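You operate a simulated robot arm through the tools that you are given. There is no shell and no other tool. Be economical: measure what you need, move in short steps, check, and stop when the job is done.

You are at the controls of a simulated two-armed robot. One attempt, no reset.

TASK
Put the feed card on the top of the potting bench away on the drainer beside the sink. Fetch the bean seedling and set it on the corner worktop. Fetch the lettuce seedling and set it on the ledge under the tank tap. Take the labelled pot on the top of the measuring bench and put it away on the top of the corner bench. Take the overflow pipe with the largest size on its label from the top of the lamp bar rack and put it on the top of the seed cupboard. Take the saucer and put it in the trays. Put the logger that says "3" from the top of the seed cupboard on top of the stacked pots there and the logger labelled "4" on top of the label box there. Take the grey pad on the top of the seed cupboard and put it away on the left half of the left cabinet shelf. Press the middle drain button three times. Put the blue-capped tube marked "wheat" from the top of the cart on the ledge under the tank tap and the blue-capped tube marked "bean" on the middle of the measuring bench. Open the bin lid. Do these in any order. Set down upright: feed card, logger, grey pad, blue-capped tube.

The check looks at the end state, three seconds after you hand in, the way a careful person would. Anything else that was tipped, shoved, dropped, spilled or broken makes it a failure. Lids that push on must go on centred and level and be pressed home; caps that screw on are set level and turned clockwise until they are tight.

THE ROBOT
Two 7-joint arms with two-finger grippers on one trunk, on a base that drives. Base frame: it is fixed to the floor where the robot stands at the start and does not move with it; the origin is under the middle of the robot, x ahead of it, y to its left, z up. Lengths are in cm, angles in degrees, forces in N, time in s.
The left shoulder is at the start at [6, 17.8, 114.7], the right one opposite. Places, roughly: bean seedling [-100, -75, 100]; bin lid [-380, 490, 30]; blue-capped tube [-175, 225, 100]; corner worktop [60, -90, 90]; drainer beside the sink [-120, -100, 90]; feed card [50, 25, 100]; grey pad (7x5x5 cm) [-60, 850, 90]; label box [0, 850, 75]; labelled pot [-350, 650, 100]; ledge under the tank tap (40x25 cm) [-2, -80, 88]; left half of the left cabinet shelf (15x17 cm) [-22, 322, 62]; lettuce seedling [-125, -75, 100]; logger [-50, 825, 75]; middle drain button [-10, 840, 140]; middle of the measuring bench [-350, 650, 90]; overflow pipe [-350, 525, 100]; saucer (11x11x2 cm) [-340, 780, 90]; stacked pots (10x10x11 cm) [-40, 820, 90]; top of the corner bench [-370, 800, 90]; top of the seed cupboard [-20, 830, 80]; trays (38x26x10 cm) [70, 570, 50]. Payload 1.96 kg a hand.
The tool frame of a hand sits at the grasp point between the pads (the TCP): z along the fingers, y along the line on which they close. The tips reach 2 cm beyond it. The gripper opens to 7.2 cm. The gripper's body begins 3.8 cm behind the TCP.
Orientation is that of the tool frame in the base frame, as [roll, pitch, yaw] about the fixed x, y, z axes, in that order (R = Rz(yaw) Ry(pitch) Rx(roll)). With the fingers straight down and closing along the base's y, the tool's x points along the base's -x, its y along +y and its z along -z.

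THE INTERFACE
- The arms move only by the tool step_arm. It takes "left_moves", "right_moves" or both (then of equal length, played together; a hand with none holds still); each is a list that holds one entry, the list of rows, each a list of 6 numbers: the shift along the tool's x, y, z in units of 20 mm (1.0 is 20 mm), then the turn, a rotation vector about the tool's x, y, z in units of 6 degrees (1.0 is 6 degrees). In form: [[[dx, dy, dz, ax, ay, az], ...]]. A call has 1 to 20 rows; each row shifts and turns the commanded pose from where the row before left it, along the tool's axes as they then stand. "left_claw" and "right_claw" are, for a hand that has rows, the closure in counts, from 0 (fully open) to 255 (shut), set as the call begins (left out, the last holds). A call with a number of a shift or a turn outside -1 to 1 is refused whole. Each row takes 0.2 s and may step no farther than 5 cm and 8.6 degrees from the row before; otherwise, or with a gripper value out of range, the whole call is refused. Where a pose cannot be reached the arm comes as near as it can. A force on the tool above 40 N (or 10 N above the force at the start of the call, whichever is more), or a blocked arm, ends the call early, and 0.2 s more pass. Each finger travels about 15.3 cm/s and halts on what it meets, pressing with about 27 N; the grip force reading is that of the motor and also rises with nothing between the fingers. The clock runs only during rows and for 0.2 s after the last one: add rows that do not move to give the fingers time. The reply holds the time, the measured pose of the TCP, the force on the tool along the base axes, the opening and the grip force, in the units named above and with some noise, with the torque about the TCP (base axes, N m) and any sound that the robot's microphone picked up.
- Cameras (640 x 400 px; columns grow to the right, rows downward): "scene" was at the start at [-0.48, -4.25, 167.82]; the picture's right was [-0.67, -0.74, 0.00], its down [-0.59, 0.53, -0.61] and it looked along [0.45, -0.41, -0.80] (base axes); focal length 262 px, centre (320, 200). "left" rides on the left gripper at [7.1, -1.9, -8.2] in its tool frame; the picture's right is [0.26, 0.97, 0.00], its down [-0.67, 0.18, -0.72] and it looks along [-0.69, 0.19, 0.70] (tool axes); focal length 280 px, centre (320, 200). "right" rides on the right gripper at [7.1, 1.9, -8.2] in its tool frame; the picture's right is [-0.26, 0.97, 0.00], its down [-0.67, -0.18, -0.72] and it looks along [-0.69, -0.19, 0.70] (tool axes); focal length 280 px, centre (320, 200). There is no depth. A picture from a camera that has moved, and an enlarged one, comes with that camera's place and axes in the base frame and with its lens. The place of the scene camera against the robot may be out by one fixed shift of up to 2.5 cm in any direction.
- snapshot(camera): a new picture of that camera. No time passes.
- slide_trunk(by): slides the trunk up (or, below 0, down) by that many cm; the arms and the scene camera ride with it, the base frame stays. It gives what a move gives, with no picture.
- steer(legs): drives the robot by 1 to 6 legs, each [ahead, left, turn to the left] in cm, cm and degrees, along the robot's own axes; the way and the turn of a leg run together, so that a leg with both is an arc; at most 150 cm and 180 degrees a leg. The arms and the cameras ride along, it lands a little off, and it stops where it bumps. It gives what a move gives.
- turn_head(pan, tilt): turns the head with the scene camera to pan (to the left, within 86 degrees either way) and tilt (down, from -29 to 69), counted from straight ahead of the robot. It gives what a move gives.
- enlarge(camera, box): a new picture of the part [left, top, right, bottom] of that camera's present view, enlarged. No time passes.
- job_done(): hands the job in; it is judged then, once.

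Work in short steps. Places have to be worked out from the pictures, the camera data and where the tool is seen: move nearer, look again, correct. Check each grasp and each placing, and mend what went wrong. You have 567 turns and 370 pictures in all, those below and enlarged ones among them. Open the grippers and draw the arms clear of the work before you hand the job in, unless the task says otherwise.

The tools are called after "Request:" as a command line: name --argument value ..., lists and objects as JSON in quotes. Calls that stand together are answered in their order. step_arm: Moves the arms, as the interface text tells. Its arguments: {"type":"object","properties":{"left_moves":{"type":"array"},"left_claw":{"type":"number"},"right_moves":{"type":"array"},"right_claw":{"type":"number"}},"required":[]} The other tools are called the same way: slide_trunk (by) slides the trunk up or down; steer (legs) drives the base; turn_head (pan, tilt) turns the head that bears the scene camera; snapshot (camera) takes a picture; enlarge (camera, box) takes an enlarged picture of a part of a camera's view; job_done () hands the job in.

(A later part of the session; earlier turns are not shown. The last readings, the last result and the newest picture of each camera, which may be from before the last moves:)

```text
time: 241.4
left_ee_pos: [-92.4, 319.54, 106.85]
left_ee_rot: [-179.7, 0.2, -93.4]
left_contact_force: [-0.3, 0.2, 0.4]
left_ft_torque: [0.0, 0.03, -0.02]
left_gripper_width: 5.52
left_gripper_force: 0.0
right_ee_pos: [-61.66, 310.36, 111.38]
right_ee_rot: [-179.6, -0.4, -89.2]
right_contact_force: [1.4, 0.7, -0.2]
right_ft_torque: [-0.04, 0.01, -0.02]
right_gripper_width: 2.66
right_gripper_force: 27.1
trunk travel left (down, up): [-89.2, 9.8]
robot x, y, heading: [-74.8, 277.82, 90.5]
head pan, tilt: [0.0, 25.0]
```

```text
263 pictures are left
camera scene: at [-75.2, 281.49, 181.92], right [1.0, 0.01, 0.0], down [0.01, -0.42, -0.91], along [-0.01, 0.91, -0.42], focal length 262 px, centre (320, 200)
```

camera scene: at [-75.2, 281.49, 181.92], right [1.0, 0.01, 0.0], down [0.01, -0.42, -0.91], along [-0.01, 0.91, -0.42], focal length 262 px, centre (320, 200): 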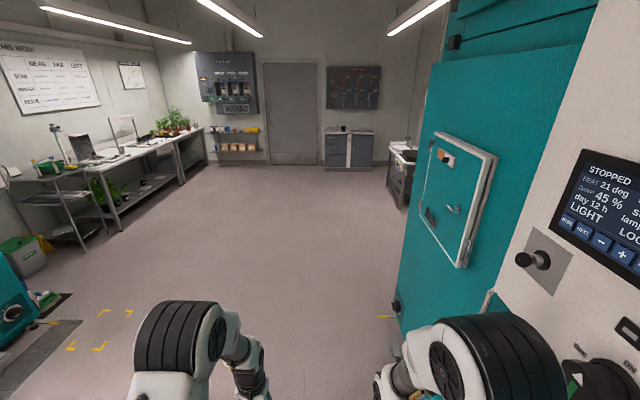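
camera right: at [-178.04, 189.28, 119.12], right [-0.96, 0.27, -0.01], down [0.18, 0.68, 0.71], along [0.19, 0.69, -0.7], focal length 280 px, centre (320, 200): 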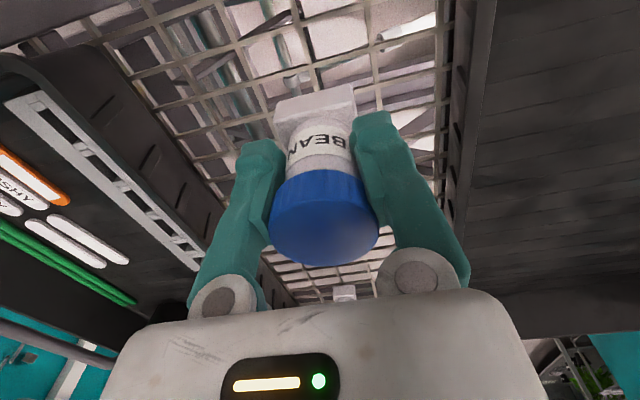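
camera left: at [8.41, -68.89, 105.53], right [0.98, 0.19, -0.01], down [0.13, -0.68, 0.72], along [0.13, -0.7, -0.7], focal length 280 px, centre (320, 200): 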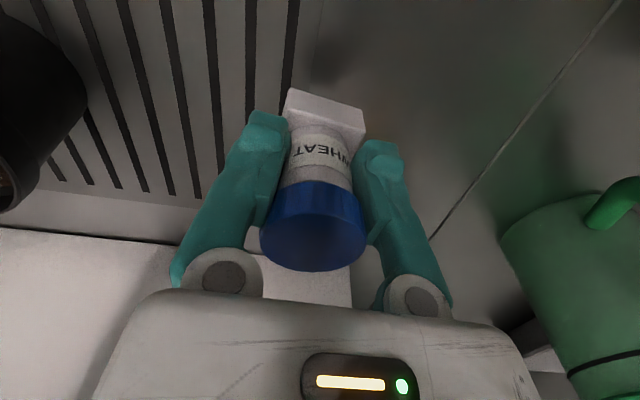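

The left-wall benches, bin and seed cupboard are visible. I drive toward the left-wall benches, facing them.

Request:
steer --legs '[[150, 0, 0], [0, 0, 90], [150, 0, 0], [0, -110, 0]]'

Request:
turn_head --pan 0 --tilt 30

Request:
snapshot --camera "scene"

Request:
turn_head --pan -60 --tilt 30

Request:
snapshot --camera "scene"

```text
time: 264.9
left_ee_pos: [-269.31, 518.4, 106.9]
left_ee_rot: [-179.7, 0.2, -3.8]
left_contact_force: [0.1, 0.4, -0.2]
left_ft_torque: [0.0, 0.03, -0.02]
left_gripper_width: 5.5
left_gripper_force: 0.1
right_ee_pos: [-260.01, 549.18, 111.31]
right_ee_rot: [-179.7, -0.4, 0.6]
right_contact_force: [0.8, -0.4, -0.3]
right_ft_torque: [-0.02, 0.02, 0.03]
right_gripper_width: 2.66
right_gripper_force: 27.2
trunk travel left (down, up): [-89.2, 9.8]
robot x, y, heading: [-227.67, 535.38, -179.4]
head pan, tilt: [0.0, 25.0]
```

```text
time: 265.5
left_ee_pos: [-269.13, 518.39, 106.82]
left_ee_rot: [-179.7, 0.2, -3.9]
left_contact_force: [0.0, -0.1, 0.3]
left_ft_torque: [-0.01, 0.0, -0.02]
left_gripper_width: 5.51
left_gripper_force: 0.1
right_ee_pos: [-259.94, 549.19, 111.33]
right_ee_rot: [-179.7, -0.4, 0.6]
right_contact_force: [-0.4, -0.3, -0.8]
right_ft_torque: [-0.02, 0.01, 0.02]
right_gripper_width: 2.65
right_gripper_force: 26.8
trunk travel left (down, up): [-89.2, 9.8]
robot x, y, heading: [-227.17, 535.26, -179.4]
head pan, tilt: [0.0, 30.0]
```

```text
262 pictures are left
camera scene: at [-230.2, 536.14, 181.14], right [-0.01, 1.0, 0.0], down [0.5, 0.0, -0.87], along [-0.87, -0.01, -0.5], focal length 262 px, centre (320, 200)
```

scene: 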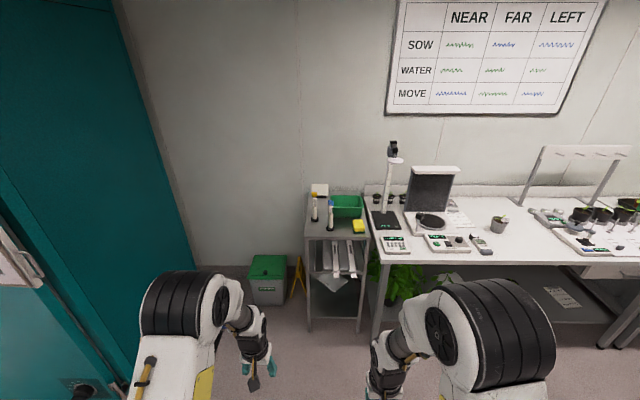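

```text
time: 266.8
left_ee_pos: [-269.28, 518.35, 106.82]
left_ee_rot: [-179.7, 0.2, -3.8]
left_contact_force: [-0.1, -0.1, -0.1]
left_ft_torque: [0.02, -0.01, 0.0]
left_gripper_width: 5.51
left_gripper_force: 0.1
right_ee_pos: [-260.01, 549.19, 111.32]
right_ee_rot: [-179.7, -0.4, 0.6]
right_contact_force: [0.0, 0.0, -0.6]
right_ft_torque: [0.04, 0.01, -0.04]
right_gripper_width: 2.67
right_gripper_force: 27.0
trunk travel left (down, up): [-89.2, 9.8]
robot x, y, heading: [-227.05, 535.31, -179.3]
head pan, tilt: [-60.0, 30.0]
```

```text
261 pictures are left
camera scene: at [-225.77, 544.0, 181.13], right [0.86, 0.51, 0.0], down [0.25, -0.43, -0.87], along [-0.44, 0.75, -0.5], focal length 262 px, centre (320, 200)
```

scene: 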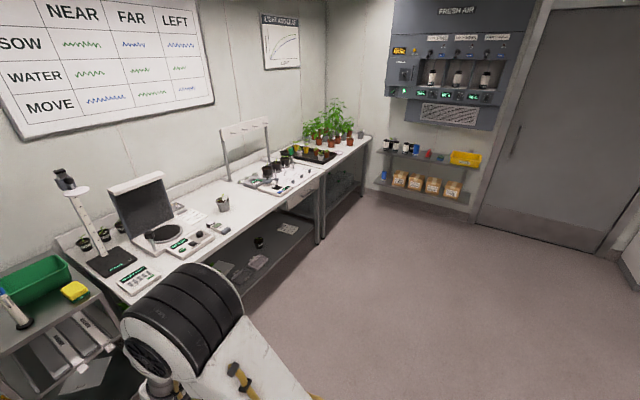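

I look closely at the rack top and the measuring bench.

Request:
turn_head --pan -15 --tilt 38

Request:
enlarge --camera "scene" --box '[200, 100, 340, 220]'

Request:
enlarge --camera "scene" --box '[280, 80, 560, 260]'

```text
time: 267.9
left_ee_pos: [-269.17, 518.29, 106.77]
left_ee_rot: [-179.8, 0.1, -3.7]
left_contact_force: [-1.0, 0.3, 0.5]
left_ft_torque: [0.0, 0.04, 0.0]
left_gripper_width: 5.51
left_gripper_force: 0.0
right_ee_pos: [-260.01, 549.15, 111.32]
right_ee_rot: [-179.7, -0.5, 0.6]
right_contact_force: [0.1, -0.2, -0.3]
right_ft_torque: [-0.04, 0.02, 0.02]
right_gripper_width: 2.66
right_gripper_force: 26.8
trunk travel left (down, up): [-89.2, 9.8]
robot x, y, heading: [-227.29, 535.28, -179.3]
head pan, tilt: [-15.0, 38.0]
```

```text
3.33 times, centred on (270, 160) of scene
camera zoom: at [-229.51, 538.38, 179.9], right [0.25, 0.97, 0.0], down [0.6, -0.15, -0.79], along [-0.76, 0.2, -0.62], focal length 874 px, centre (487, 333)
```

zoom: 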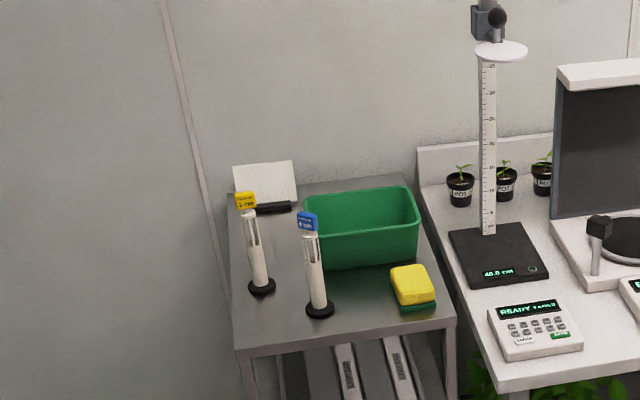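

```text
2.22 times, centred on (420, 170) of scene
camera zoom: at [-229.51, 538.38, 179.9], right [0.25, 0.97, 0.0], down [0.6, -0.15, -0.79], along [-0.76, 0.2, -0.62], focal length 583 px, centre (98, 267)
```

zoom: 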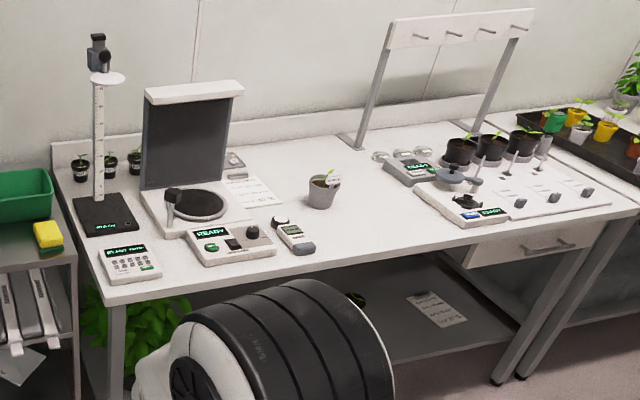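

The rack holds two pipes, yellow and blue labelled. I zoom in on their labels and on the pot's tag before moving.

Request:
enlarge --camera "scene" --box '[245, 155, 275, 205]'

Request:
steer --legs '[[0, -108, -0.7], [50, 0, 0]]'

Request:
turn_head --pan 0 --tilt 50

Request:
snapshot --camera "scene"

```text
8.00 times, centred on (260, 180) of scene
camera zoom: at [-229.51, 538.38, 179.9], right [0.25, 0.97, 0.0], down [0.6, -0.15, -0.79], along [-0.76, 0.2, -0.62], focal length 2098 px, centre (800, 360)
```

zoom: 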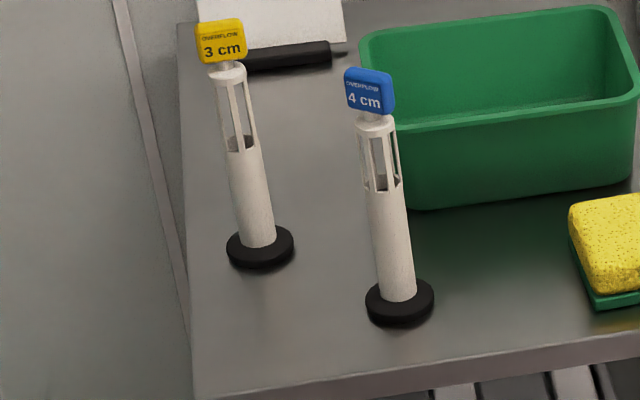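

```text
time: 276.0
left_ee_pos: [-319.53, 627.25, 106.84]
left_ee_rot: [-179.8, 0.2, -5.3]
left_contact_force: [-0.1, 0.2, -0.2]
left_ft_torque: [0.0, 0.0, -0.02]
left_gripper_width: 5.51
left_gripper_force: 0.1
right_ee_pos: [-309.19, 657.86, 111.4]
right_ee_rot: [-179.7, -0.3, -1.0]
right_contact_force: [-0.9, 0.2, -0.4]
right_ft_torque: [-0.01, 0.0, -0.01]
right_gripper_width: 2.66
right_gripper_force: 27.0
trunk travel left (down, up): [-89.2, 9.8]
robot x, y, heading: [-277.09, 643.08, 178.8]
head pan, tilt: [-15.0, 38.0]
```

```text
time: 276.8
left_ee_pos: [-319.56, 627.18, 106.87]
left_ee_rot: [-179.6, 0.0, -5.4]
left_contact_force: [-0.6, -0.2, -0.2]
left_ft_torque: [-0.03, 0.03, 0.01]
left_gripper_width: 5.5
left_gripper_force: 0.0
right_ee_pos: [-309.4, 657.75, 111.25]
right_ee_rot: [-179.7, -0.4, -1.1]
right_contact_force: [-1.0, -1.2, -0.9]
right_ft_torque: [0.0, 0.0, 0.01]
right_gripper_width: 2.65
right_gripper_force: 26.9
trunk travel left (down, up): [-89.2, 9.8]
robot x, y, heading: [-276.9, 642.99, 179.1]
head pan, tilt: [0.0, 50.0]
```

```text
257 pictures are left
camera scene: at [-278.75, 643.86, 178.18], right [0.02, 1.0, 0.0], down [0.77, -0.01, -0.64], along [-0.64, 0.01, -0.77], focal length 262 px, centre (320, 200)
```

scene: 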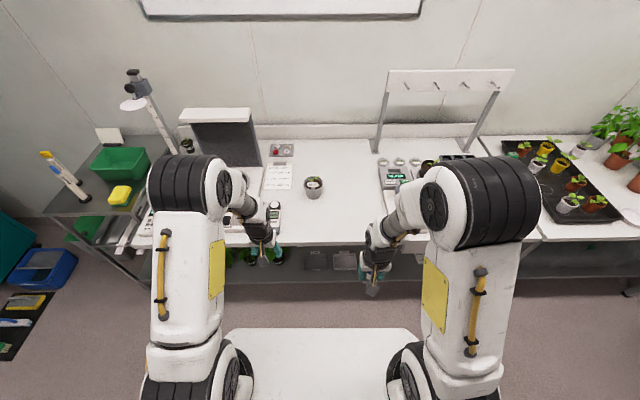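

Blue "4 cm" is the largest pipe. Now I zoom on the labelled pot.

Request:
enlarge --camera "scene" --box '[260, 140, 400, 250]'

Request:
snapshot --camera "left"

```text
3.64 times, centred on (330, 195) of scene
camera zoom: at [-278.75, 643.86, 178.18], right [0.02, 1.0, 0.0], down [0.77, -0.01, -0.64], along [-0.64, 0.01, -0.77], focal length 954 px, centre (284, 218)
```

zoom: 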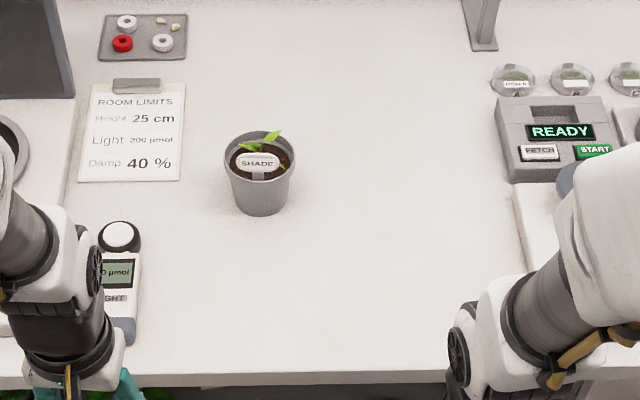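

```text
255 pictures are left
camera left: at [-312.29, 628.42, 114.87], right [0.17, -0.99, -0.01], down [-0.69, -0.12, 0.72], along [-0.71, -0.12, -0.7], focal length 280 px, centre (320, 200)
```

left: 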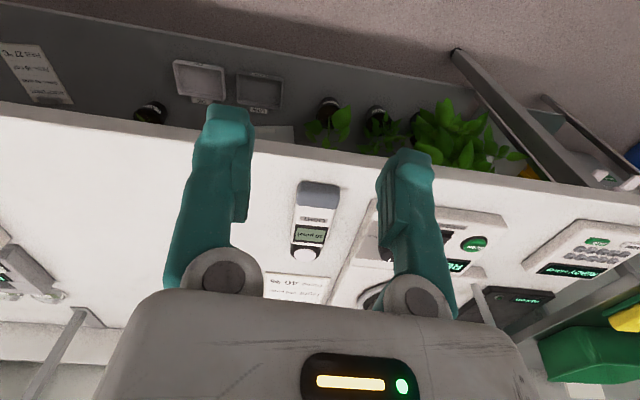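

The pot carries a "SHADE" tag at the front. I drive forward 17 and bring the left hand near it for a close view.

Request:
steer --legs '[[17, 0, 0.9]]'

Request:
step_arm --left_moves '[[[-0.3, -1, -0.4, 0, 0, 0], [-0.3, -1, -0.4, 0, 0, 0], [-0.3, -0.5, -0.4, 0, 0, 0]]]' --left_claw 150

Request:
snapshot --camera "left"

Request:
enlarge --camera "scene" --box '[230, 100, 410, 260]'

```text
time: 278.2
left_ee_pos: [-335.93, 626.7, 106.85]
left_ee_rot: [-179.7, 0.3, -4.5]
left_contact_force: [0.5, 0.4, -0.3]
left_ft_torque: [-0.01, -0.02, 0.01]
left_gripper_width: 5.5
left_gripper_force: 0.1
right_ee_pos: [-326.14, 657.52, 111.36]
right_ee_rot: [-179.7, -0.3, -0.2]
right_contact_force: [0.1, 0.2, -0.2]
right_ft_torque: [0.01, -0.01, 0.0]
right_gripper_width: 2.62
right_gripper_force: 27.3
trunk travel left (down, up): [-89.2, 9.8]
robot x, y, heading: [-293.28, 643.16, 179.9]
head pan, tilt: [0.0, 50.0]
```

```text
time: 279.0
left_ee_pos: [-337.58, 631.94, 109.35]
left_ee_rot: [-179.7, 0.0, -4.5]
left_contact_force: [-0.4, -0.7, -0.2]
left_ft_torque: [0.02, -0.04, 0.0]
left_gripper_width: 2.99
left_gripper_force: 0.1
right_ee_pos: [-326.44, 657.35, 111.32]
right_ee_rot: [-179.8, -0.7, -0.2]
right_contact_force: [0.0, -0.1, -0.1]
right_ft_torque: [-0.02, -0.01, 0.01]
right_gripper_width: 2.67
right_gripper_force: 27.5
trunk travel left (down, up): [-89.2, 9.8]
robot x, y, heading: [-293.78, 642.99, 179.8]
head pan, tilt: [0.0, 50.0]
```

```text
254 pictures are left
camera left: at [-330.35, 633.21, 117.36], right [0.19, -0.98, -0.01], down [-0.69, -0.13, 0.72], along [-0.7, -0.13, -0.7], focal length 280 px, centre (320, 200)
```

left: 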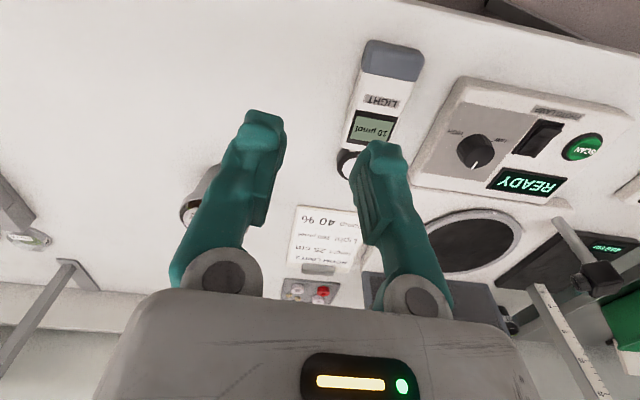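

```text
2.50 times, centred on (320, 180) of scene
camera zoom: at [-295.69, 644.01, 178.18], right [0.0, 1.0, 0.0], down [0.77, 0.0, -0.64], along [-0.64, 0.0, -0.77], focal length 656 px, centre (320, 250)
```

zoom: 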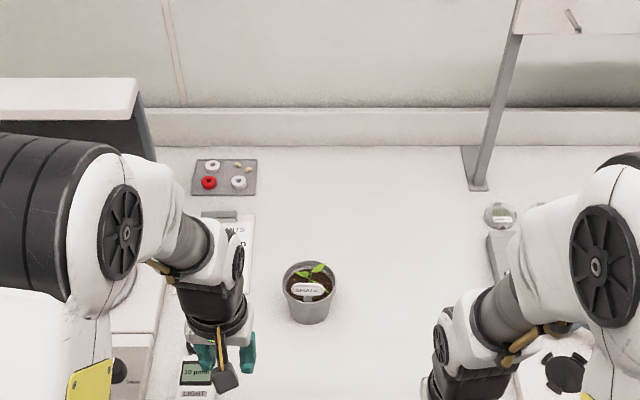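

I shift the left hand to look straight at the pot, moving the right hand aside.

Request:
step_arm --left_moves '[[[0.5, -1, -0.3, 0, 0, 0], [0.5, -1, -0.3, 0, 0, 0], [0.5, -1, 0, 0, 0, 0], [0.5, -1, 0, 0, 0, 0], [0.5, -1, 0, 0, 0, 0]]]' --right_moves '[[[0, -1, 0, 0, 0, 0], [0, -1, 0, 0, 0, 0], [0, -1, 0, 0, 0, 0], [0, -1, 0, 0, 0, 0], [0, 0, 0, 0, 0, 0]]]'

Request:
snapshot --camera "left"

```text
time: 280.2
left_ee_pos: [-331.66, 641.6, 110.52]
left_ee_rot: [-179.7, 0.2, -4.5]
left_contact_force: [0.0, 0.7, 0.3]
left_ft_torque: [0.0, 0.02, 0.02]
left_gripper_width: 2.97
left_gripper_force: 0.1
right_ee_pos: [-326.33, 665.48, 111.25]
right_ee_rot: [-179.7, -0.4, -0.2]
right_contact_force: [0.5, 0.4, -0.7]
right_ft_torque: [0.03, -0.02, 0.0]
right_gripper_width: 2.65
right_gripper_force: 26.6
trunk travel left (down, up): [-89.2, 9.8]
robot x, y, heading: [-293.95, 643.07, 179.7]
head pan, tilt: [0.0, 50.0]
```

```text
252 pictures are left
camera left: at [-324.42, 642.85, 118.62], right [0.19, -0.98, -0.01], down [-0.68, -0.13, 0.72], along [-0.7, -0.13, -0.7], focal length 280 px, centre (320, 200)
```

left: 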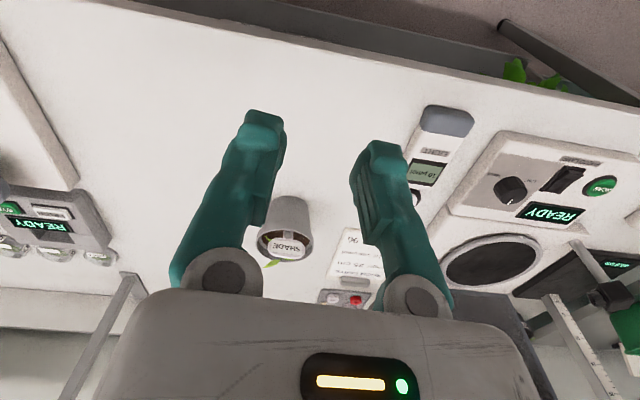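

Pot centre ≈(−356.3,642), rim radius 3.85; bench edge x≈−332.6. I go 5 cm closer and set the left hand over the pot's left-rear rim.

Request:
steer --legs '[[5, 0, 0]]'

Request:
step_arm --left_moves '[[[-1, 0.2, 0, 0, 0, 0], [-1, 0.2, 0, 0, 0, 0], [-1, 0.2, 0, 0, 0, 0], [-1, 0.2, 0, 0, 0, 0], [-1, 0.2, 0, 0, 0, 0], [-1, 0.2, 0, 0, 0, 0], [0, 0, 0, 0, 0, 0.9], [0, 0, 0, 0, 0, 0.9], [0, 0, 0.2, 0, 0, 0.8]]]' --left_claw 195

Request:
snapshot --camera "left"

Request:
enlarge --camera "scene" --box '[260, 150, 380, 250]'

```text
time: 281.1
left_ee_pos: [-336.06, 641.52, 110.81]
left_ee_rot: [-179.7, 0.5, -4.6]
left_contact_force: [0.8, 0.5, 0.2]
left_ft_torque: [0.0, 0.06, 0.04]
left_gripper_width: 2.97
left_gripper_force: 0.1
right_ee_pos: [-330.75, 665.41, 111.51]
right_ee_rot: [-179.7, -0.1, -0.2]
right_contact_force: [1.2, -0.1, 1.3]
right_ft_torque: [-0.01, 0.05, -0.01]
right_gripper_width: 2.68
right_gripper_force: 26.6
trunk travel left (down, up): [-89.2, 9.8]
robot x, y, heading: [-298.86, 642.9, 180.0]
head pan, tilt: [0.0, 50.0]
```

```text
time: 283.1
left_ee_pos: [-348.8, 640.07, 110.18]
left_ee_rot: [-179.7, 0.1, -20.3]
left_contact_force: [-0.7, 0.6, 0.2]
left_ft_torque: [0.01, -0.02, 0.03]
left_gripper_width: 1.69
left_gripper_force: 0.0
right_ee_pos: [-331.23, 665.46, 111.36]
right_ee_rot: [-179.8, -0.4, -0.2]
right_contact_force: [-1.0, 0.0, -0.2]
right_ft_torque: [-0.01, 0.0, 0.04]
right_gripper_width: 2.64
right_gripper_force: 27.3
trunk travel left (down, up): [-89.2, 9.8]
robot x, y, heading: [-298.79, 643.04, 179.8]
head pan, tilt: [0.0, 50.0]
```

```text
251 pictures are left
camera left: at [-341.52, 639.36, 118.18], right [-0.09, -1.0, -0.01], down [-0.69, 0.06, 0.72], along [-0.71, 0.07, -0.7], focal length 280 px, centre (320, 200)
```

left: 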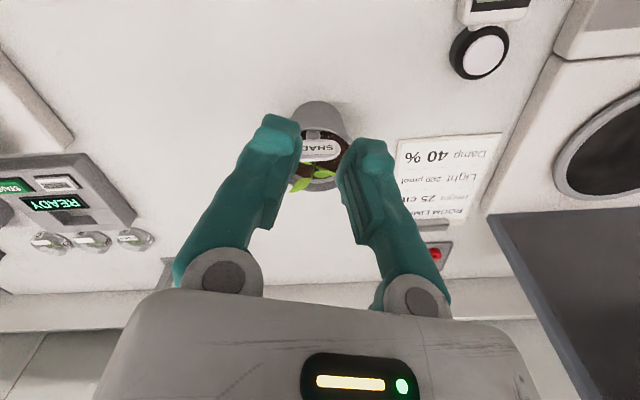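

```text
4.00 times, centred on (320, 200) of scene
camera zoom: at [-300.57, 644.04, 178.18], right [0.0, 1.0, 0.0], down [0.77, 0.0, -0.64], along [-0.64, 0.0, -0.77], focal length 1049 px, centre (320, 200)
```

zoom: 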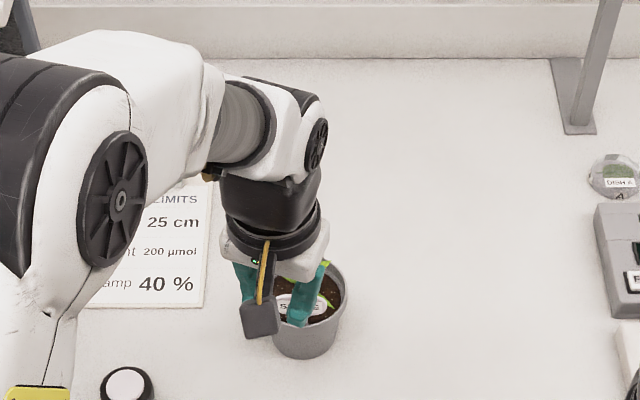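

Pot centre refined to ≈(−357,641.2). I move over the left-rear rim while descending to z≈103 with the outward tilt.

Request:
step_arm --left_moves '[[[0, 0.7, 0.5, 0, 0, 0], [0, 0.7, 0.5, 0, 0, 0], [-0.6, 0.7, 0.5, 0, 0, 0], [-0.6, 0.65, 0.5, 0, 0, 0], [-0.6, 0, 0.5, 0.5, 0, 0], [-0.6, 0, 0.5, 0.5, 0, 0], [-0.6, 0, 0.4, 0.5, 0, 0], [-0.6, 0, 0.2, 0.5, 0, 0]]]'

Request:
snapshot --camera "left"

Request:
enlarge --camera "scene" --box '[270, 180, 370, 250]'

```text
time: 284.9
left_ee_pos: [-356.95, 637.4, 103.11]
left_ee_rot: [-169.1, 0.2, -20.1]
left_contact_force: [0.1, -0.3, -0.6]
left_ft_torque: [-0.05, 0.03, 0.02]
left_gripper_width: 1.7
left_gripper_force: 0.1
left hand out of reach, approached as far as the arm can: row 8
right_ee_pos: [-331.25, 665.45, 111.34]
right_ee_rot: [-179.7, -0.5, -0.1]
right_contact_force: [-0.5, -0.4, -0.2]
right_ft_torque: [0.0, -0.01, -0.03]
right_gripper_width: 2.66
right_gripper_force: 27.0
trunk travel left (down, up): [-89.2, 9.8]
robot x, y, heading: [-298.82, 643.28, 180.0]
head pan, tilt: [0.0, 50.0]
```

```text
249 pictures are left
camera left: at [-350.05, 635.22, 111.43], right [-0.08, -0.98, -0.18], down [-0.74, -0.06, 0.67], along [-0.67, 0.19, -0.72], focal length 280 px, centre (320, 200)
```

left: 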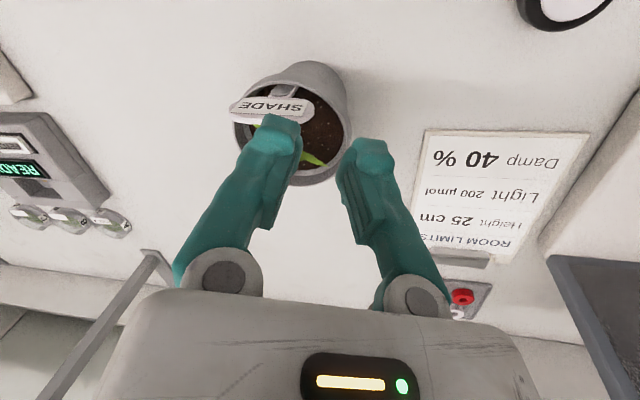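

```text
5.71 times, centred on (320, 215) of scene
camera zoom: at [-300.49, 644.04, 178.18], right [0.0, 1.0, 0.0], down [0.77, 0.0, -0.64], along [-0.64, 0.0, -0.77], focal length 1499 px, centre (320, 114)
```

zoom: 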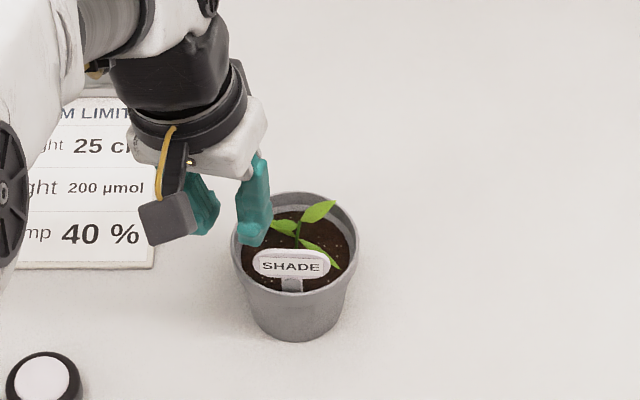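

Refined centre (−358,640.7). The leaf points rear-left, so I use the pure left side: rotate back 15°, narrow to ~1.2 cm, and descend close above the rim.

Request:
step_arm --left_moves '[[[-0.1, 0, 0, 0, 0, -0.85], [-0.2, 0.1, 0, 0, 0, -0.85], [-0.2, 0.15, 0, 0, 0, -0.8], [0, 0.1, 0.5, 0, 0, 0], [0, 0.1, 0.5, 0, 0, 0], [-0.1, 0.1, 0.5, 0, 0, 0], [-0.1, 0.1, 0.5, 0, 0, 0]]]' --left_claw 210

Request:
snapshot --camera "left"

Request:
enlarge --camera "scene" --box '[270, 180, 370, 250]'

```text
time: 286.5
left_ee_pos: [-357.25, 637.32, 101.25]
left_ee_rot: [-167.9, -1.5, -10.3]
left_contact_force: [0.2, 0.5, -0.4]
left_ft_torque: [-0.04, 0.0, -0.04]
left_gripper_width: 1.27
left_gripper_force: 0.1
left hand out of reach, approached as far as the arm can: row 2, 4, 6
right_ee_pos: [-331.38, 665.51, 111.45]
right_ee_rot: [-179.7, -0.5, -0.2]
right_contact_force: [-0.3, 0.3, -1.4]
right_ft_torque: [-0.02, 0.01, 0.04]
right_gripper_width: 2.66
right_gripper_force: 26.5
trunk travel left (down, up): [-89.2, 9.8]
robot x, y, heading: [-298.78, 643.37, 180.0]
head pan, tilt: [0.0, 50.0]
```

```text
247 pictures are left
camera left: at [-350.48, 636.27, 109.62], right [0.09, -0.98, -0.2], down [-0.74, -0.2, 0.64], along [-0.67, 0.08, -0.74], focal length 280 px, centre (320, 200)
```

left: 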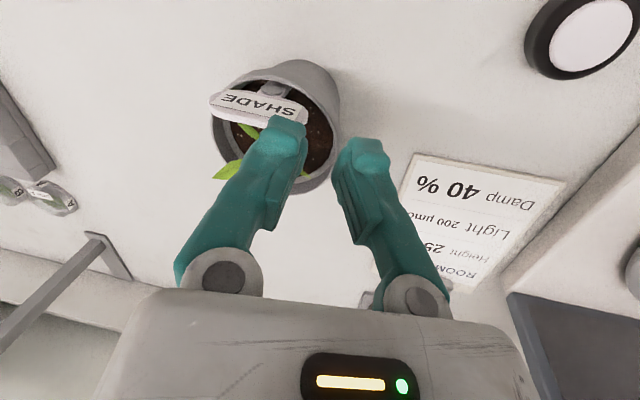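

```text
5.71 times, centred on (320, 215) of scene
camera zoom: at [-300.51, 644.03, 178.18], right [0.0, 1.0, 0.0], down [0.77, 0.0, -0.64], along [-0.64, 0.0, -0.77], focal length 1499 px, centre (320, 114)
```

zoom: 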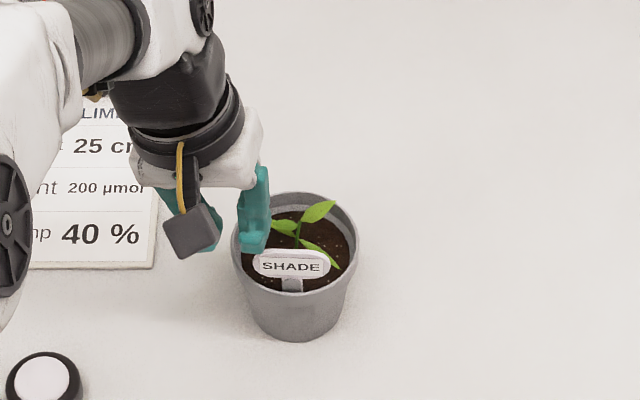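

I'm at the reach limit, so I raise and pull back slightly and advance the robot by 2 cm.

Request:
step_arm --left_moves '[[[0.6, 0, -0.4, 0, 0, 0], [0.6, 0, -0.4, 0, 0, -0.8]]]'

Request:
steer --legs '[[2.2, 0, 0]]'

Request:
snapshot --camera "left"

```text
time: 287.1
left_ee_pos: [-355.01, 636.67, 102.79]
left_ee_rot: [-168.1, -2.7, -5.7]
left_contact_force: [0.5, 0.2, -0.1]
left_ft_torque: [-0.02, 0.03, -0.01]
left_gripper_width: 1.26
left_gripper_force: 0.1
right_ee_pos: [-331.24, 665.58, 111.34]
right_ee_rot: [-179.6, -0.4, -0.2]
right_contact_force: [-0.5, 0.2, -0.5]
right_ft_torque: [0.02, 0.03, -0.01]
right_gripper_width: 2.67
right_gripper_force: 26.7
trunk travel left (down, up): [-89.2, 9.8]
robot x, y, heading: [-298.59, 643.34, 179.8]
head pan, tilt: [0.0, 50.0]
```

```text
time: 287.9
left_ee_pos: [-356.76, 636.66, 103.04]
left_ee_rot: [-168.1, -2.4, -5.7]
left_contact_force: [0.1, 0.1, 0.8]
left_ft_torque: [-0.03, 0.05, 0.05]
left_gripper_width: 1.27
left_gripper_force: 0.0
right_ee_pos: [-332.99, 665.47, 111.43]
right_ee_rot: [-179.7, -0.2, -0.2]
right_contact_force: [0.8, 0.3, -0.5]
right_ft_torque: [0.02, 0.04, 0.0]
right_gripper_width: 2.69
right_gripper_force: 26.7
trunk travel left (down, up): [-89.2, 9.8]
robot x, y, heading: [-300.87, 642.76, 179.7]
head pan, tilt: [0.0, 50.0]
```

```text
245 pictures are left
camera left: at [-350.09, 636.15, 111.66], right [0.17, -0.97, -0.19], down [-0.73, -0.26, 0.63], along [-0.66, 0.03, -0.75], focal length 280 px, centre (320, 200)
```

left: 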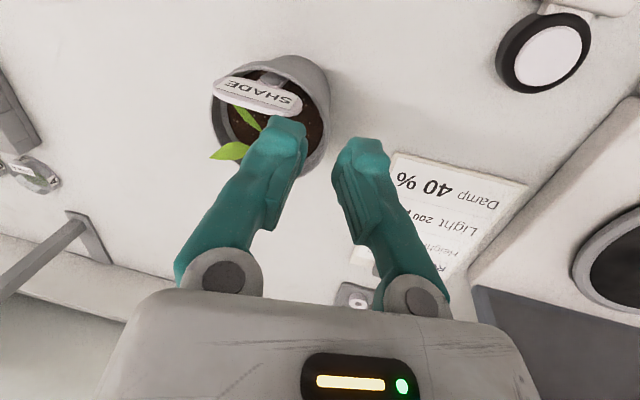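

Wall point ≈(−357.5,637.5). I align and descend.

Request:
step_arm --left_moves '[[[-0.2, -0.2, 0, 0, 0, 0], [-0.2, -0.2, 0, 0, 0, 0], [0, 0.1, 0.5, 0, 0, 0], [0, 0.1, 0.5, 0, 0, 0], [0, 0.1, 0.5, 0, 0, 0], [0, 0.1, 0.5, 0, 0, 0]]]'

Request:
snapshot --camera "left"

Request:
enlarge --camera "scene" --box '[270, 190, 370, 260]'

```text
time: 289.3
left_ee_pos: [-357.58, 637.55, 99.41]
left_ee_rot: [-168.0, -2.1, -5.6]
left_contact_force: [0.9, -3.1, 32.2]
left_ft_torque: [0.6, -0.19, -0.02]
left_gripper_width: 1.27
left_gripper_force: 0.5
right_ee_pos: [-332.82, 665.47, 111.59]
right_ee_rot: [-179.7, -0.1, -0.1]
right_contact_force: [0.5, -0.8, 0.3]
right_ft_torque: [0.04, 0.01, -0.04]
right_gripper_width: 2.68
right_gripper_force: 26.8
trunk travel left (down, up): [-89.2, 9.8]
robot x, y, heading: [-300.71, 643.34, 179.9]
head pan, tilt: [0.0, 50.0]
```

```text
244 pictures are left
camera left: at [-350.79, 636.99, 107.96], right [0.18, -0.97, -0.19], down [-0.73, -0.26, 0.64], along [-0.67, 0.03, -0.75], focal length 280 px, centre (320, 200)
```

left: 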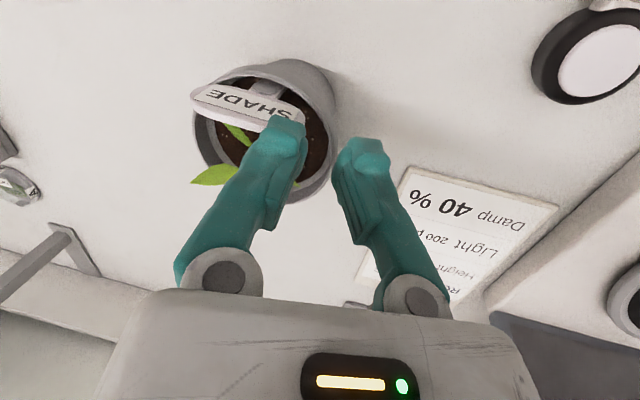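

```text
5.71 times, centred on (320, 225) of scene
camera zoom: at [-301.79, 643.96, 178.26], right [0.0, 1.0, 0.0], down [0.76, 0.0, -0.65], along [-0.65, 0.0, -0.76], focal length 1499 px, centre (320, 57)
```

zoom: 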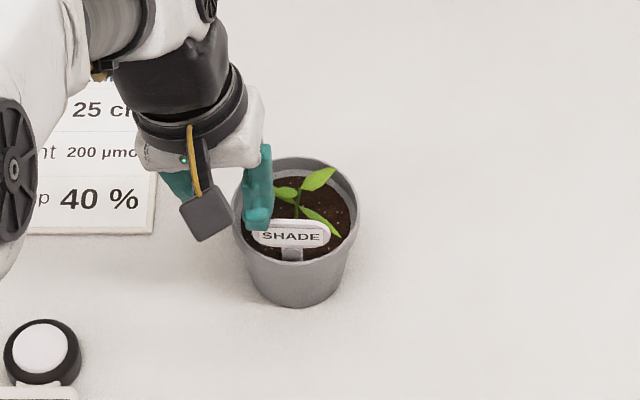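

A push of 32 N: with the rim actually near z 98.5 the outer finger landed on it. I back up at once and re-measure.

Request:
step_arm --left_moves '[[[0, -0.1, -0.5, 0, 0, 0], [0, -0.1, -0.5, 0, 0, 0]]]'

Request:
enlarge --camera "left" --box '[150, 20, 400, 220]'

Request:
enlarge --camera "scene" --box '[270, 190, 370, 260]'

```text
time: 289.9
left_ee_pos: [-357.7, 637.51, 100.88]
left_ee_rot: [-168.1, -2.6, -5.6]
left_contact_force: [0.0, -0.3, 0.0]
left_ft_torque: [0.0, 0.01, 0.0]
left_gripper_width: 1.28
left_gripper_force: 0.2
right_ee_pos: [-333.26, 665.55, 111.42]
right_ee_rot: [-179.7, -0.3, -0.2]
right_contact_force: [0.7, 0.0, -0.2]
right_ft_torque: [0.05, 0.0, 0.01]
right_gripper_width: 2.68
right_gripper_force: 26.6
trunk travel left (down, up): [-89.2, 9.8]
robot x, y, heading: [-300.85, 643.5, 179.5]
head pan, tilt: [0.0, 50.0]
```

```text
2.00 times, centred on (275, 120) of left
camera zoom: at [-351.04, 637.01, 109.49], right [0.18, -0.97, -0.19], down [-0.73, -0.26, 0.63], along [-0.66, 0.03, -0.75], focal length 561 px, centre (410, 360)
```

zoom: 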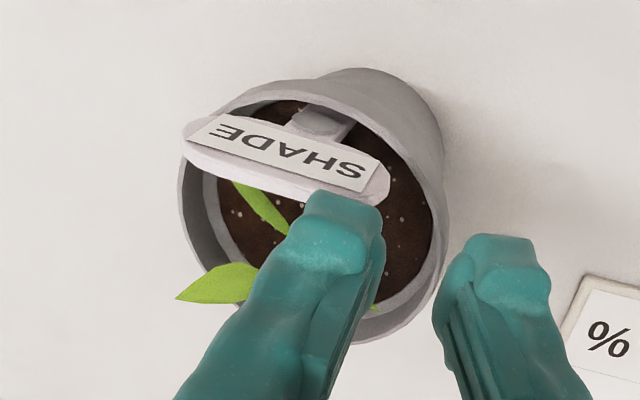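

```text
5.71 times, centred on (320, 225) of scene
camera zoom: at [-302.38, 644.03, 178.16], right [0.0, 1.0, 0.0], down [0.77, 0.0, -0.64], along [-0.64, 0.0, -0.77], focal length 1499 px, centre (320, 57)
```

zoom: 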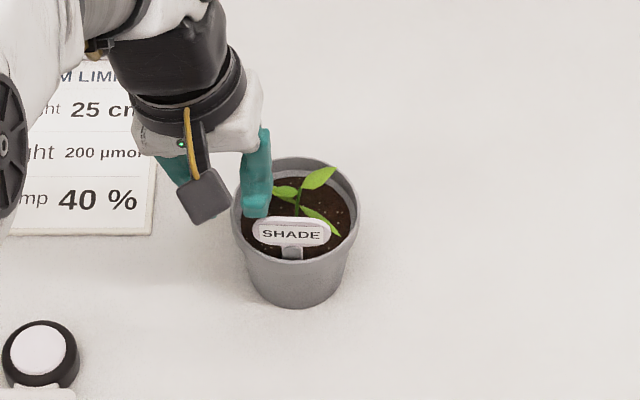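

The left views together put the rim at z≈93.4, centre (−359.8,641.9), r≈4.2 — the finger had touched the tag top at (−357,639). I retreat, lower the trunk 8 cm for more reach, and come back further behind the tag.

Request:
step_arm --left_moves '[[[0, -0.1, -0.7, 0, 0, 0], [0.6, -0.1, -0.7, 0, 0, 0], [1, 0, -0.3, 0, 0, 0], [1, 0, 0, 0, 0, 0], [1, 0, 0, 0, 0, 0], [1, 0, 0, 0, 0, 0]]]'

Request:
slide_trunk --by -8

Request:
snapshot --camera "left"

Request:
enlarge --camera "scene" --box '[260, 160, 400, 260]'

```text
time: 291.3
left_ee_pos: [-348.85, 636.28, 104.76]
left_ee_rot: [-168.1, -2.7, -5.6]
left_contact_force: [0.9, 0.0, -0.2]
left_ft_torque: [0.0, -0.02, 0.01]
left_gripper_width: 1.28
left_gripper_force: 0.1
right_ee_pos: [-333.46, 665.49, 111.32]
right_ee_rot: [-179.7, -0.4, -0.2]
right_contact_force: [0.2, 0.2, -0.4]
right_ft_torque: [0.02, 0.02, 0.01]
right_gripper_width: 2.67
right_gripper_force: 27.4
trunk travel left (down, up): [-89.2, 9.8]
robot x, y, heading: [-301.22, 643.19, 179.7]
head pan, tilt: [0.0, 50.0]
```

```text
time: 292.5
left_ee_pos: [-348.87, 636.26, 96.75]
left_ee_rot: [-168.2, -2.5, -5.8]
left_contact_force: [0.0, -0.5, 0.3]
left_ft_torque: [0.03, 0.02, 0.0]
left_gripper_width: 1.26
left_gripper_force: 0.1
right_ee_pos: [-333.42, 665.47, 103.32]
right_ee_rot: [-179.7, -0.5, -0.2]
right_contact_force: [-0.2, 0.2, -0.7]
right_ft_torque: [0.0, -0.01, 0.04]
right_gripper_width: 2.66
right_gripper_force: 27.6
trunk travel left (down, up): [-81.2, 17.8]
robot x, y, heading: [-301.22, 642.94, 180.0]
head pan, tilt: [0.0, 50.0]
```

```text
240 pictures are left
camera left: at [-342.15, 635.81, 105.32], right [0.18, -0.97, -0.19], down [-0.73, -0.26, 0.63], along [-0.66, 0.03, -0.75], focal length 280 px, centre (320, 200)
```

left: 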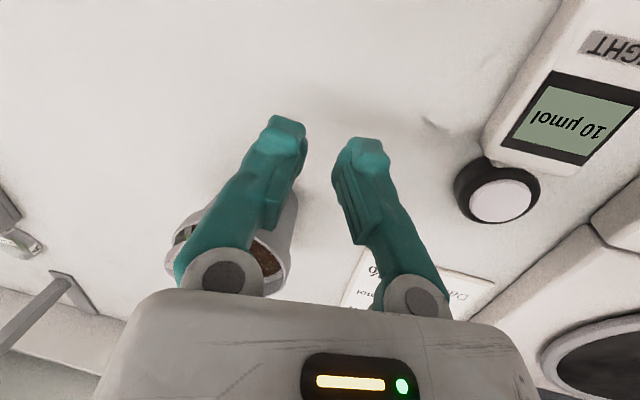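

```text
4.00 times, centred on (330, 210) of scene
camera zoom: at [-302.61, 644.05, 170.18], right [0.0, 1.0, 0.0], down [0.77, 0.0, -0.64], along [-0.64, 0.0, -0.77], focal length 1049 px, centre (280, 160)
```

zoom: 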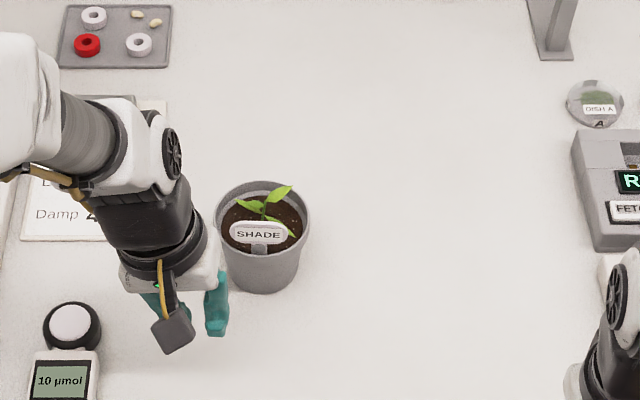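

Pot untouched. I come back at z≈101, slightly left, to the rear of the tag.

Request:
step_arm --left_moves '[[[0, -0.2, -0.98, 0, 0, 0], [0, -0.2, -0.98, 0, 0, 0], [0, 0.5, 0, 0, 0, 0], [-0.95, 0, 0, 0, 0, 0], [-0.95, 0, 0, 0, 0, 0], [-0.95, 0, 0, 0, 0, 0], [-0.95, 0, 0, 0, 0, 0], [-0.95, 0, 0, 0, 0, 0], [-0.9, 0, 0, 0, 0, 0]]]'

Request:
enlarge --camera "left" --box '[150, 20, 400, 220]'

Request:
enlarge --camera "scene" --box '[260, 180, 360, 250]'

```text
time: 294.5
left_ee_pos: [-357.58, 636.34, 100.0]
left_ee_rot: [-168.1, -2.6, -5.6]
left_contact_force: [-0.2, 0.7, -0.2]
left_ft_torque: [0.02, 0.04, -0.02]
left_gripper_width: 1.27
left_gripper_force: 0.0
left hand out of reach, approached as far as the arm can: row 8, 9
right_ee_pos: [-333.28, 665.46, 103.4]
right_ee_rot: [-179.7, -0.4, -0.2]
right_contact_force: [0.6, 0.4, -0.7]
right_ft_torque: [0.01, 0.03, -0.01]
right_gripper_width: 2.67
right_gripper_force: 26.9
trunk travel left (down, up): [-81.2, 17.8]
robot x, y, heading: [-300.67, 643.11, 179.5]
head pan, tilt: [0.0, 50.0]
```

```text
2.00 times, centred on (275, 120) of left
camera zoom: at [-350.9, 635.73, 108.7], right [0.18, -0.97, -0.19], down [-0.73, -0.26, 0.63], along [-0.66, 0.03, -0.75], focal length 561 px, centre (410, 360)
```

zoom: 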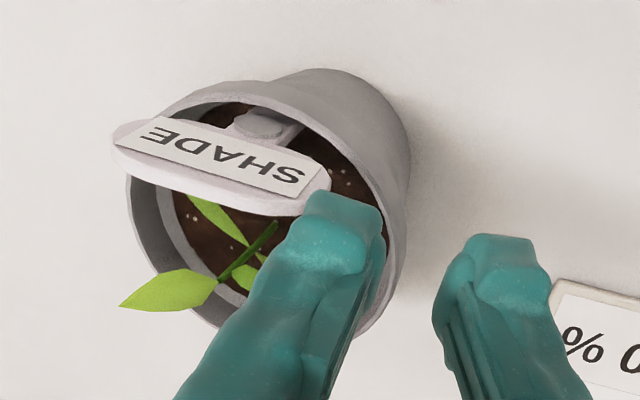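

```text
5.71 times, centred on (310, 215) of scene
camera zoom: at [-302.59, 644.04, 170.18], right [0.0, 1.0, 0.0], down [0.77, 0.0, -0.64], along [-0.64, 0.0, -0.77], focal length 1499 px, centre (377, 114)
```

zoom: 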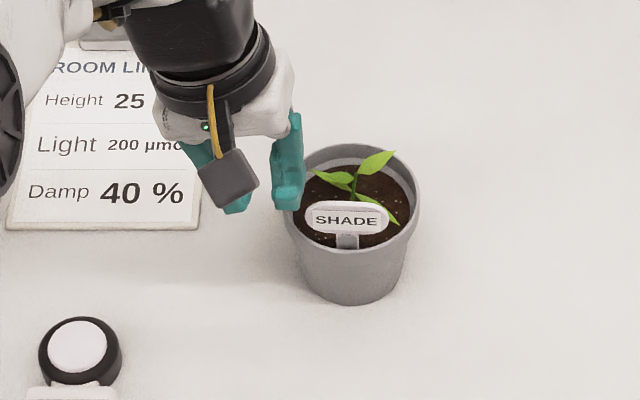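

Still 2 cm short; I pitch the hand 15° forward (fingers pointing away), which gains reach, then move on.

Request:
step_arm --left_moves '[[[0, 0, -0.2, 0, -0.85, 0], [0, 0, -0.2, 0, -0.85, 0], [0, 0, 0, 0, -0.8, 0], [-0.4, -0.2, 0.1, 0, 0, 0], [-0.4, -0.2, 0.1, 0, 0, 0], [-0.4, -0.2, 0.1, 0, 0, 0]]]'

Request:
enlarge --camera "left" --box '[150, 20, 400, 220]'

Request:
enlarge --camera "scene" --box '[260, 180, 360, 250]'

```text
time: 295.9
left_ee_pos: [-360.09, 637.56, 100.98]
left_ee_rot: [-167.8, 12.1, -2.6]
left_contact_force: [-0.3, 0.1, -0.7]
left_ft_torque: [0.01, 0.04, 0.02]
left_gripper_width: 1.29
left_gripper_force: 0.0
right_ee_pos: [-333.48, 665.61, 103.49]
right_ee_rot: [-179.6, -0.6, -0.2]
right_contact_force: [0.6, -0.3, 0.1]
right_ft_torque: [0.03, -0.03, 0.02]
right_gripper_width: 2.66
right_gripper_force: 26.7
trunk travel left (down, up): [-81.2, 17.8]
robot x, y, heading: [-300.88, 643.1, 179.9]
head pan, tilt: [0.0, 50.0]
```

```text
2.00 times, centred on (275, 120) of left
camera zoom: at [-351.33, 637.22, 107.66], right [0.17, -0.95, -0.25], down [-0.54, -0.31, 0.79], along [-0.83, 0.0, -0.56], focal length 561 px, centre (410, 360)
```

zoom: 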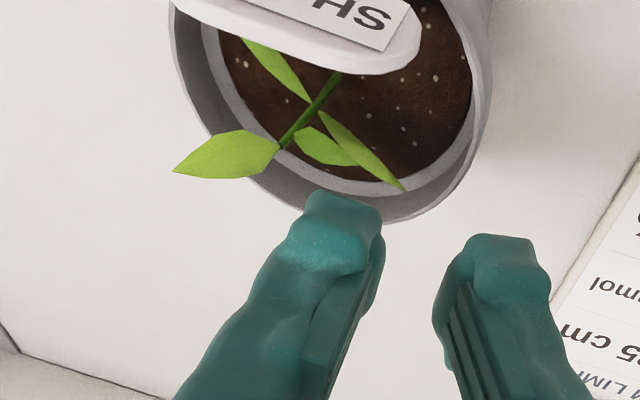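

```text
5.71 times, centred on (310, 215) of scene
camera zoom: at [-302.65, 644.07, 170.18], right [0.0, 1.0, 0.0], down [0.77, 0.0, -0.64], along [-0.64, 0.0, -0.77], focal length 1499 px, centre (377, 114)
```

zoom: 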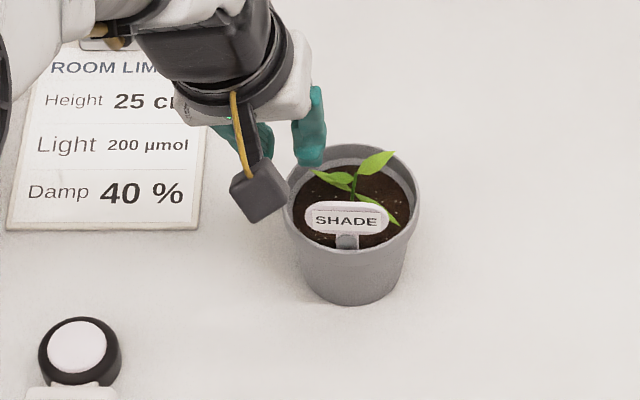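

Good view now: leaf tip (−361.5,638.8), tag end (−357,639). I steer the fingertips to (−359.7,637.8), between them, descending most of the way.

Request:
step_arm --left_moves '[[[0.3, 0.1, 0.3, 0, 0, 0], [0.2, 0.13, 0.5, 0, 0, 0], [0.15, 0.13, 0.5, 0, 0, 0], [0.15, 0.13, 0.5, 0, 0, 0]]]'

Request:
enlarge --camera "left" --box '[150, 20, 400, 220]'

Request:
enlarge --camera "scene" --box '[260, 180, 360, 250]'

```text
time: 296.9
left_ee_pos: [-359.24, 637.32, 97.09]
left_ee_rot: [-167.9, 12.0, -2.6]
left_contact_force: [0.1, 0.4, -0.7]
left_ft_torque: [0.02, -0.01, -0.01]
left_gripper_width: 1.28
left_gripper_force: 0.2
right_ee_pos: [-333.47, 665.41, 103.36]
right_ee_rot: [-179.7, -0.5, -0.2]
right_contact_force: [-0.4, 0.0, -0.4]
right_ft_torque: [0.02, -0.02, -0.02]
right_gripper_width: 2.68
right_gripper_force: 26.7
trunk travel left (down, up): [-81.2, 17.8]
robot x, y, heading: [-301.17, 643.1, 179.8]
head pan, tilt: [0.0, 50.0]
```

```text
2.00 times, centred on (275, 120) of left
camera zoom: at [-350.55, 636.95, 103.65], right [0.17, -0.95, -0.25], down [-0.54, -0.31, 0.79], along [-0.83, 0.0, -0.56], focal length 561 px, centre (410, 360)
```

zoom: 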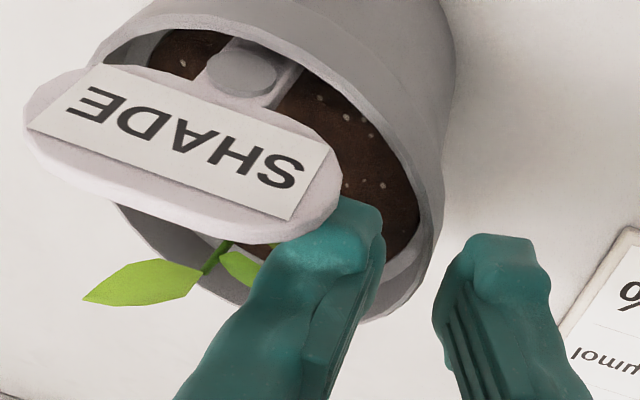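

```text
5.71 times, centred on (310, 215) of scene
camera zoom: at [-302.66, 644.04, 170.18], right [0.0, 1.0, 0.0], down [0.77, 0.0, -0.64], along [-0.64, 0.0, -0.77], focal length 1499 px, centre (377, 114)
```

zoom: 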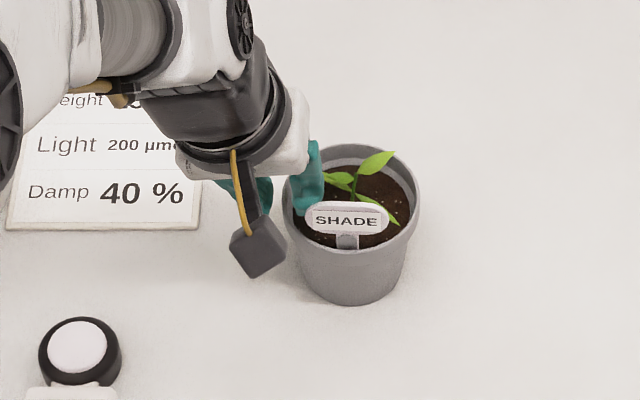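

The tip is just behind the tag's end and inside the rim. I continue down in small steps.

Request:
step_arm --left_moves '[[[0.0, 0.06, 0.25, 0, 0, 0], [0.05, 0.06, 0.25, 0, 0, 0], [0.05, 0.06, 0.25, 0, 0, 0], [0.05, 0.06, 0.25, 0, 0, 0]]]'

Request:
enlarge --camera "left" --box '[150, 20, 400, 220]'

```text
time: 297.9
left_ee_pos: [-359.37, 637.18, 95.04]
left_ee_rot: [-167.8, 12.1, -2.6]
left_contact_force: [-0.5, 0.3, 0.5]
left_ft_torque: [0.0, -0.03, -0.02]
left_gripper_width: 1.32
left_gripper_force: 0.4
right_ee_pos: [-333.39, 665.48, 103.33]
right_ee_rot: [-179.7, -0.5, -0.1]
right_contact_force: [-0.1, 0.0, -0.3]
right_ft_torque: [0.02, 0.04, 0.0]
right_gripper_width: 2.67
right_gripper_force: 27.1
trunk travel left (down, up): [-81.2, 17.8]
robot x, y, heading: [-300.94, 642.96, 179.5]
head pan, tilt: [0.0, 50.0]
```

```text
2.00 times, centred on (275, 120) of left
camera zoom: at [-350.67, 636.97, 101.64], right [0.17, -0.95, -0.25], down [-0.54, -0.31, 0.79], along [-0.83, 0.0, -0.56], focal length 561 px, centre (410, 360)
```

zoom: 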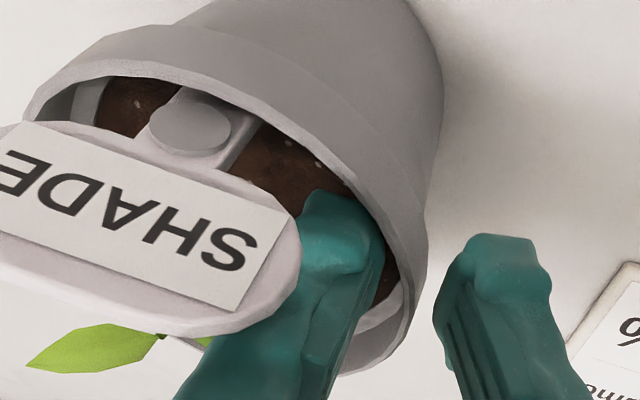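

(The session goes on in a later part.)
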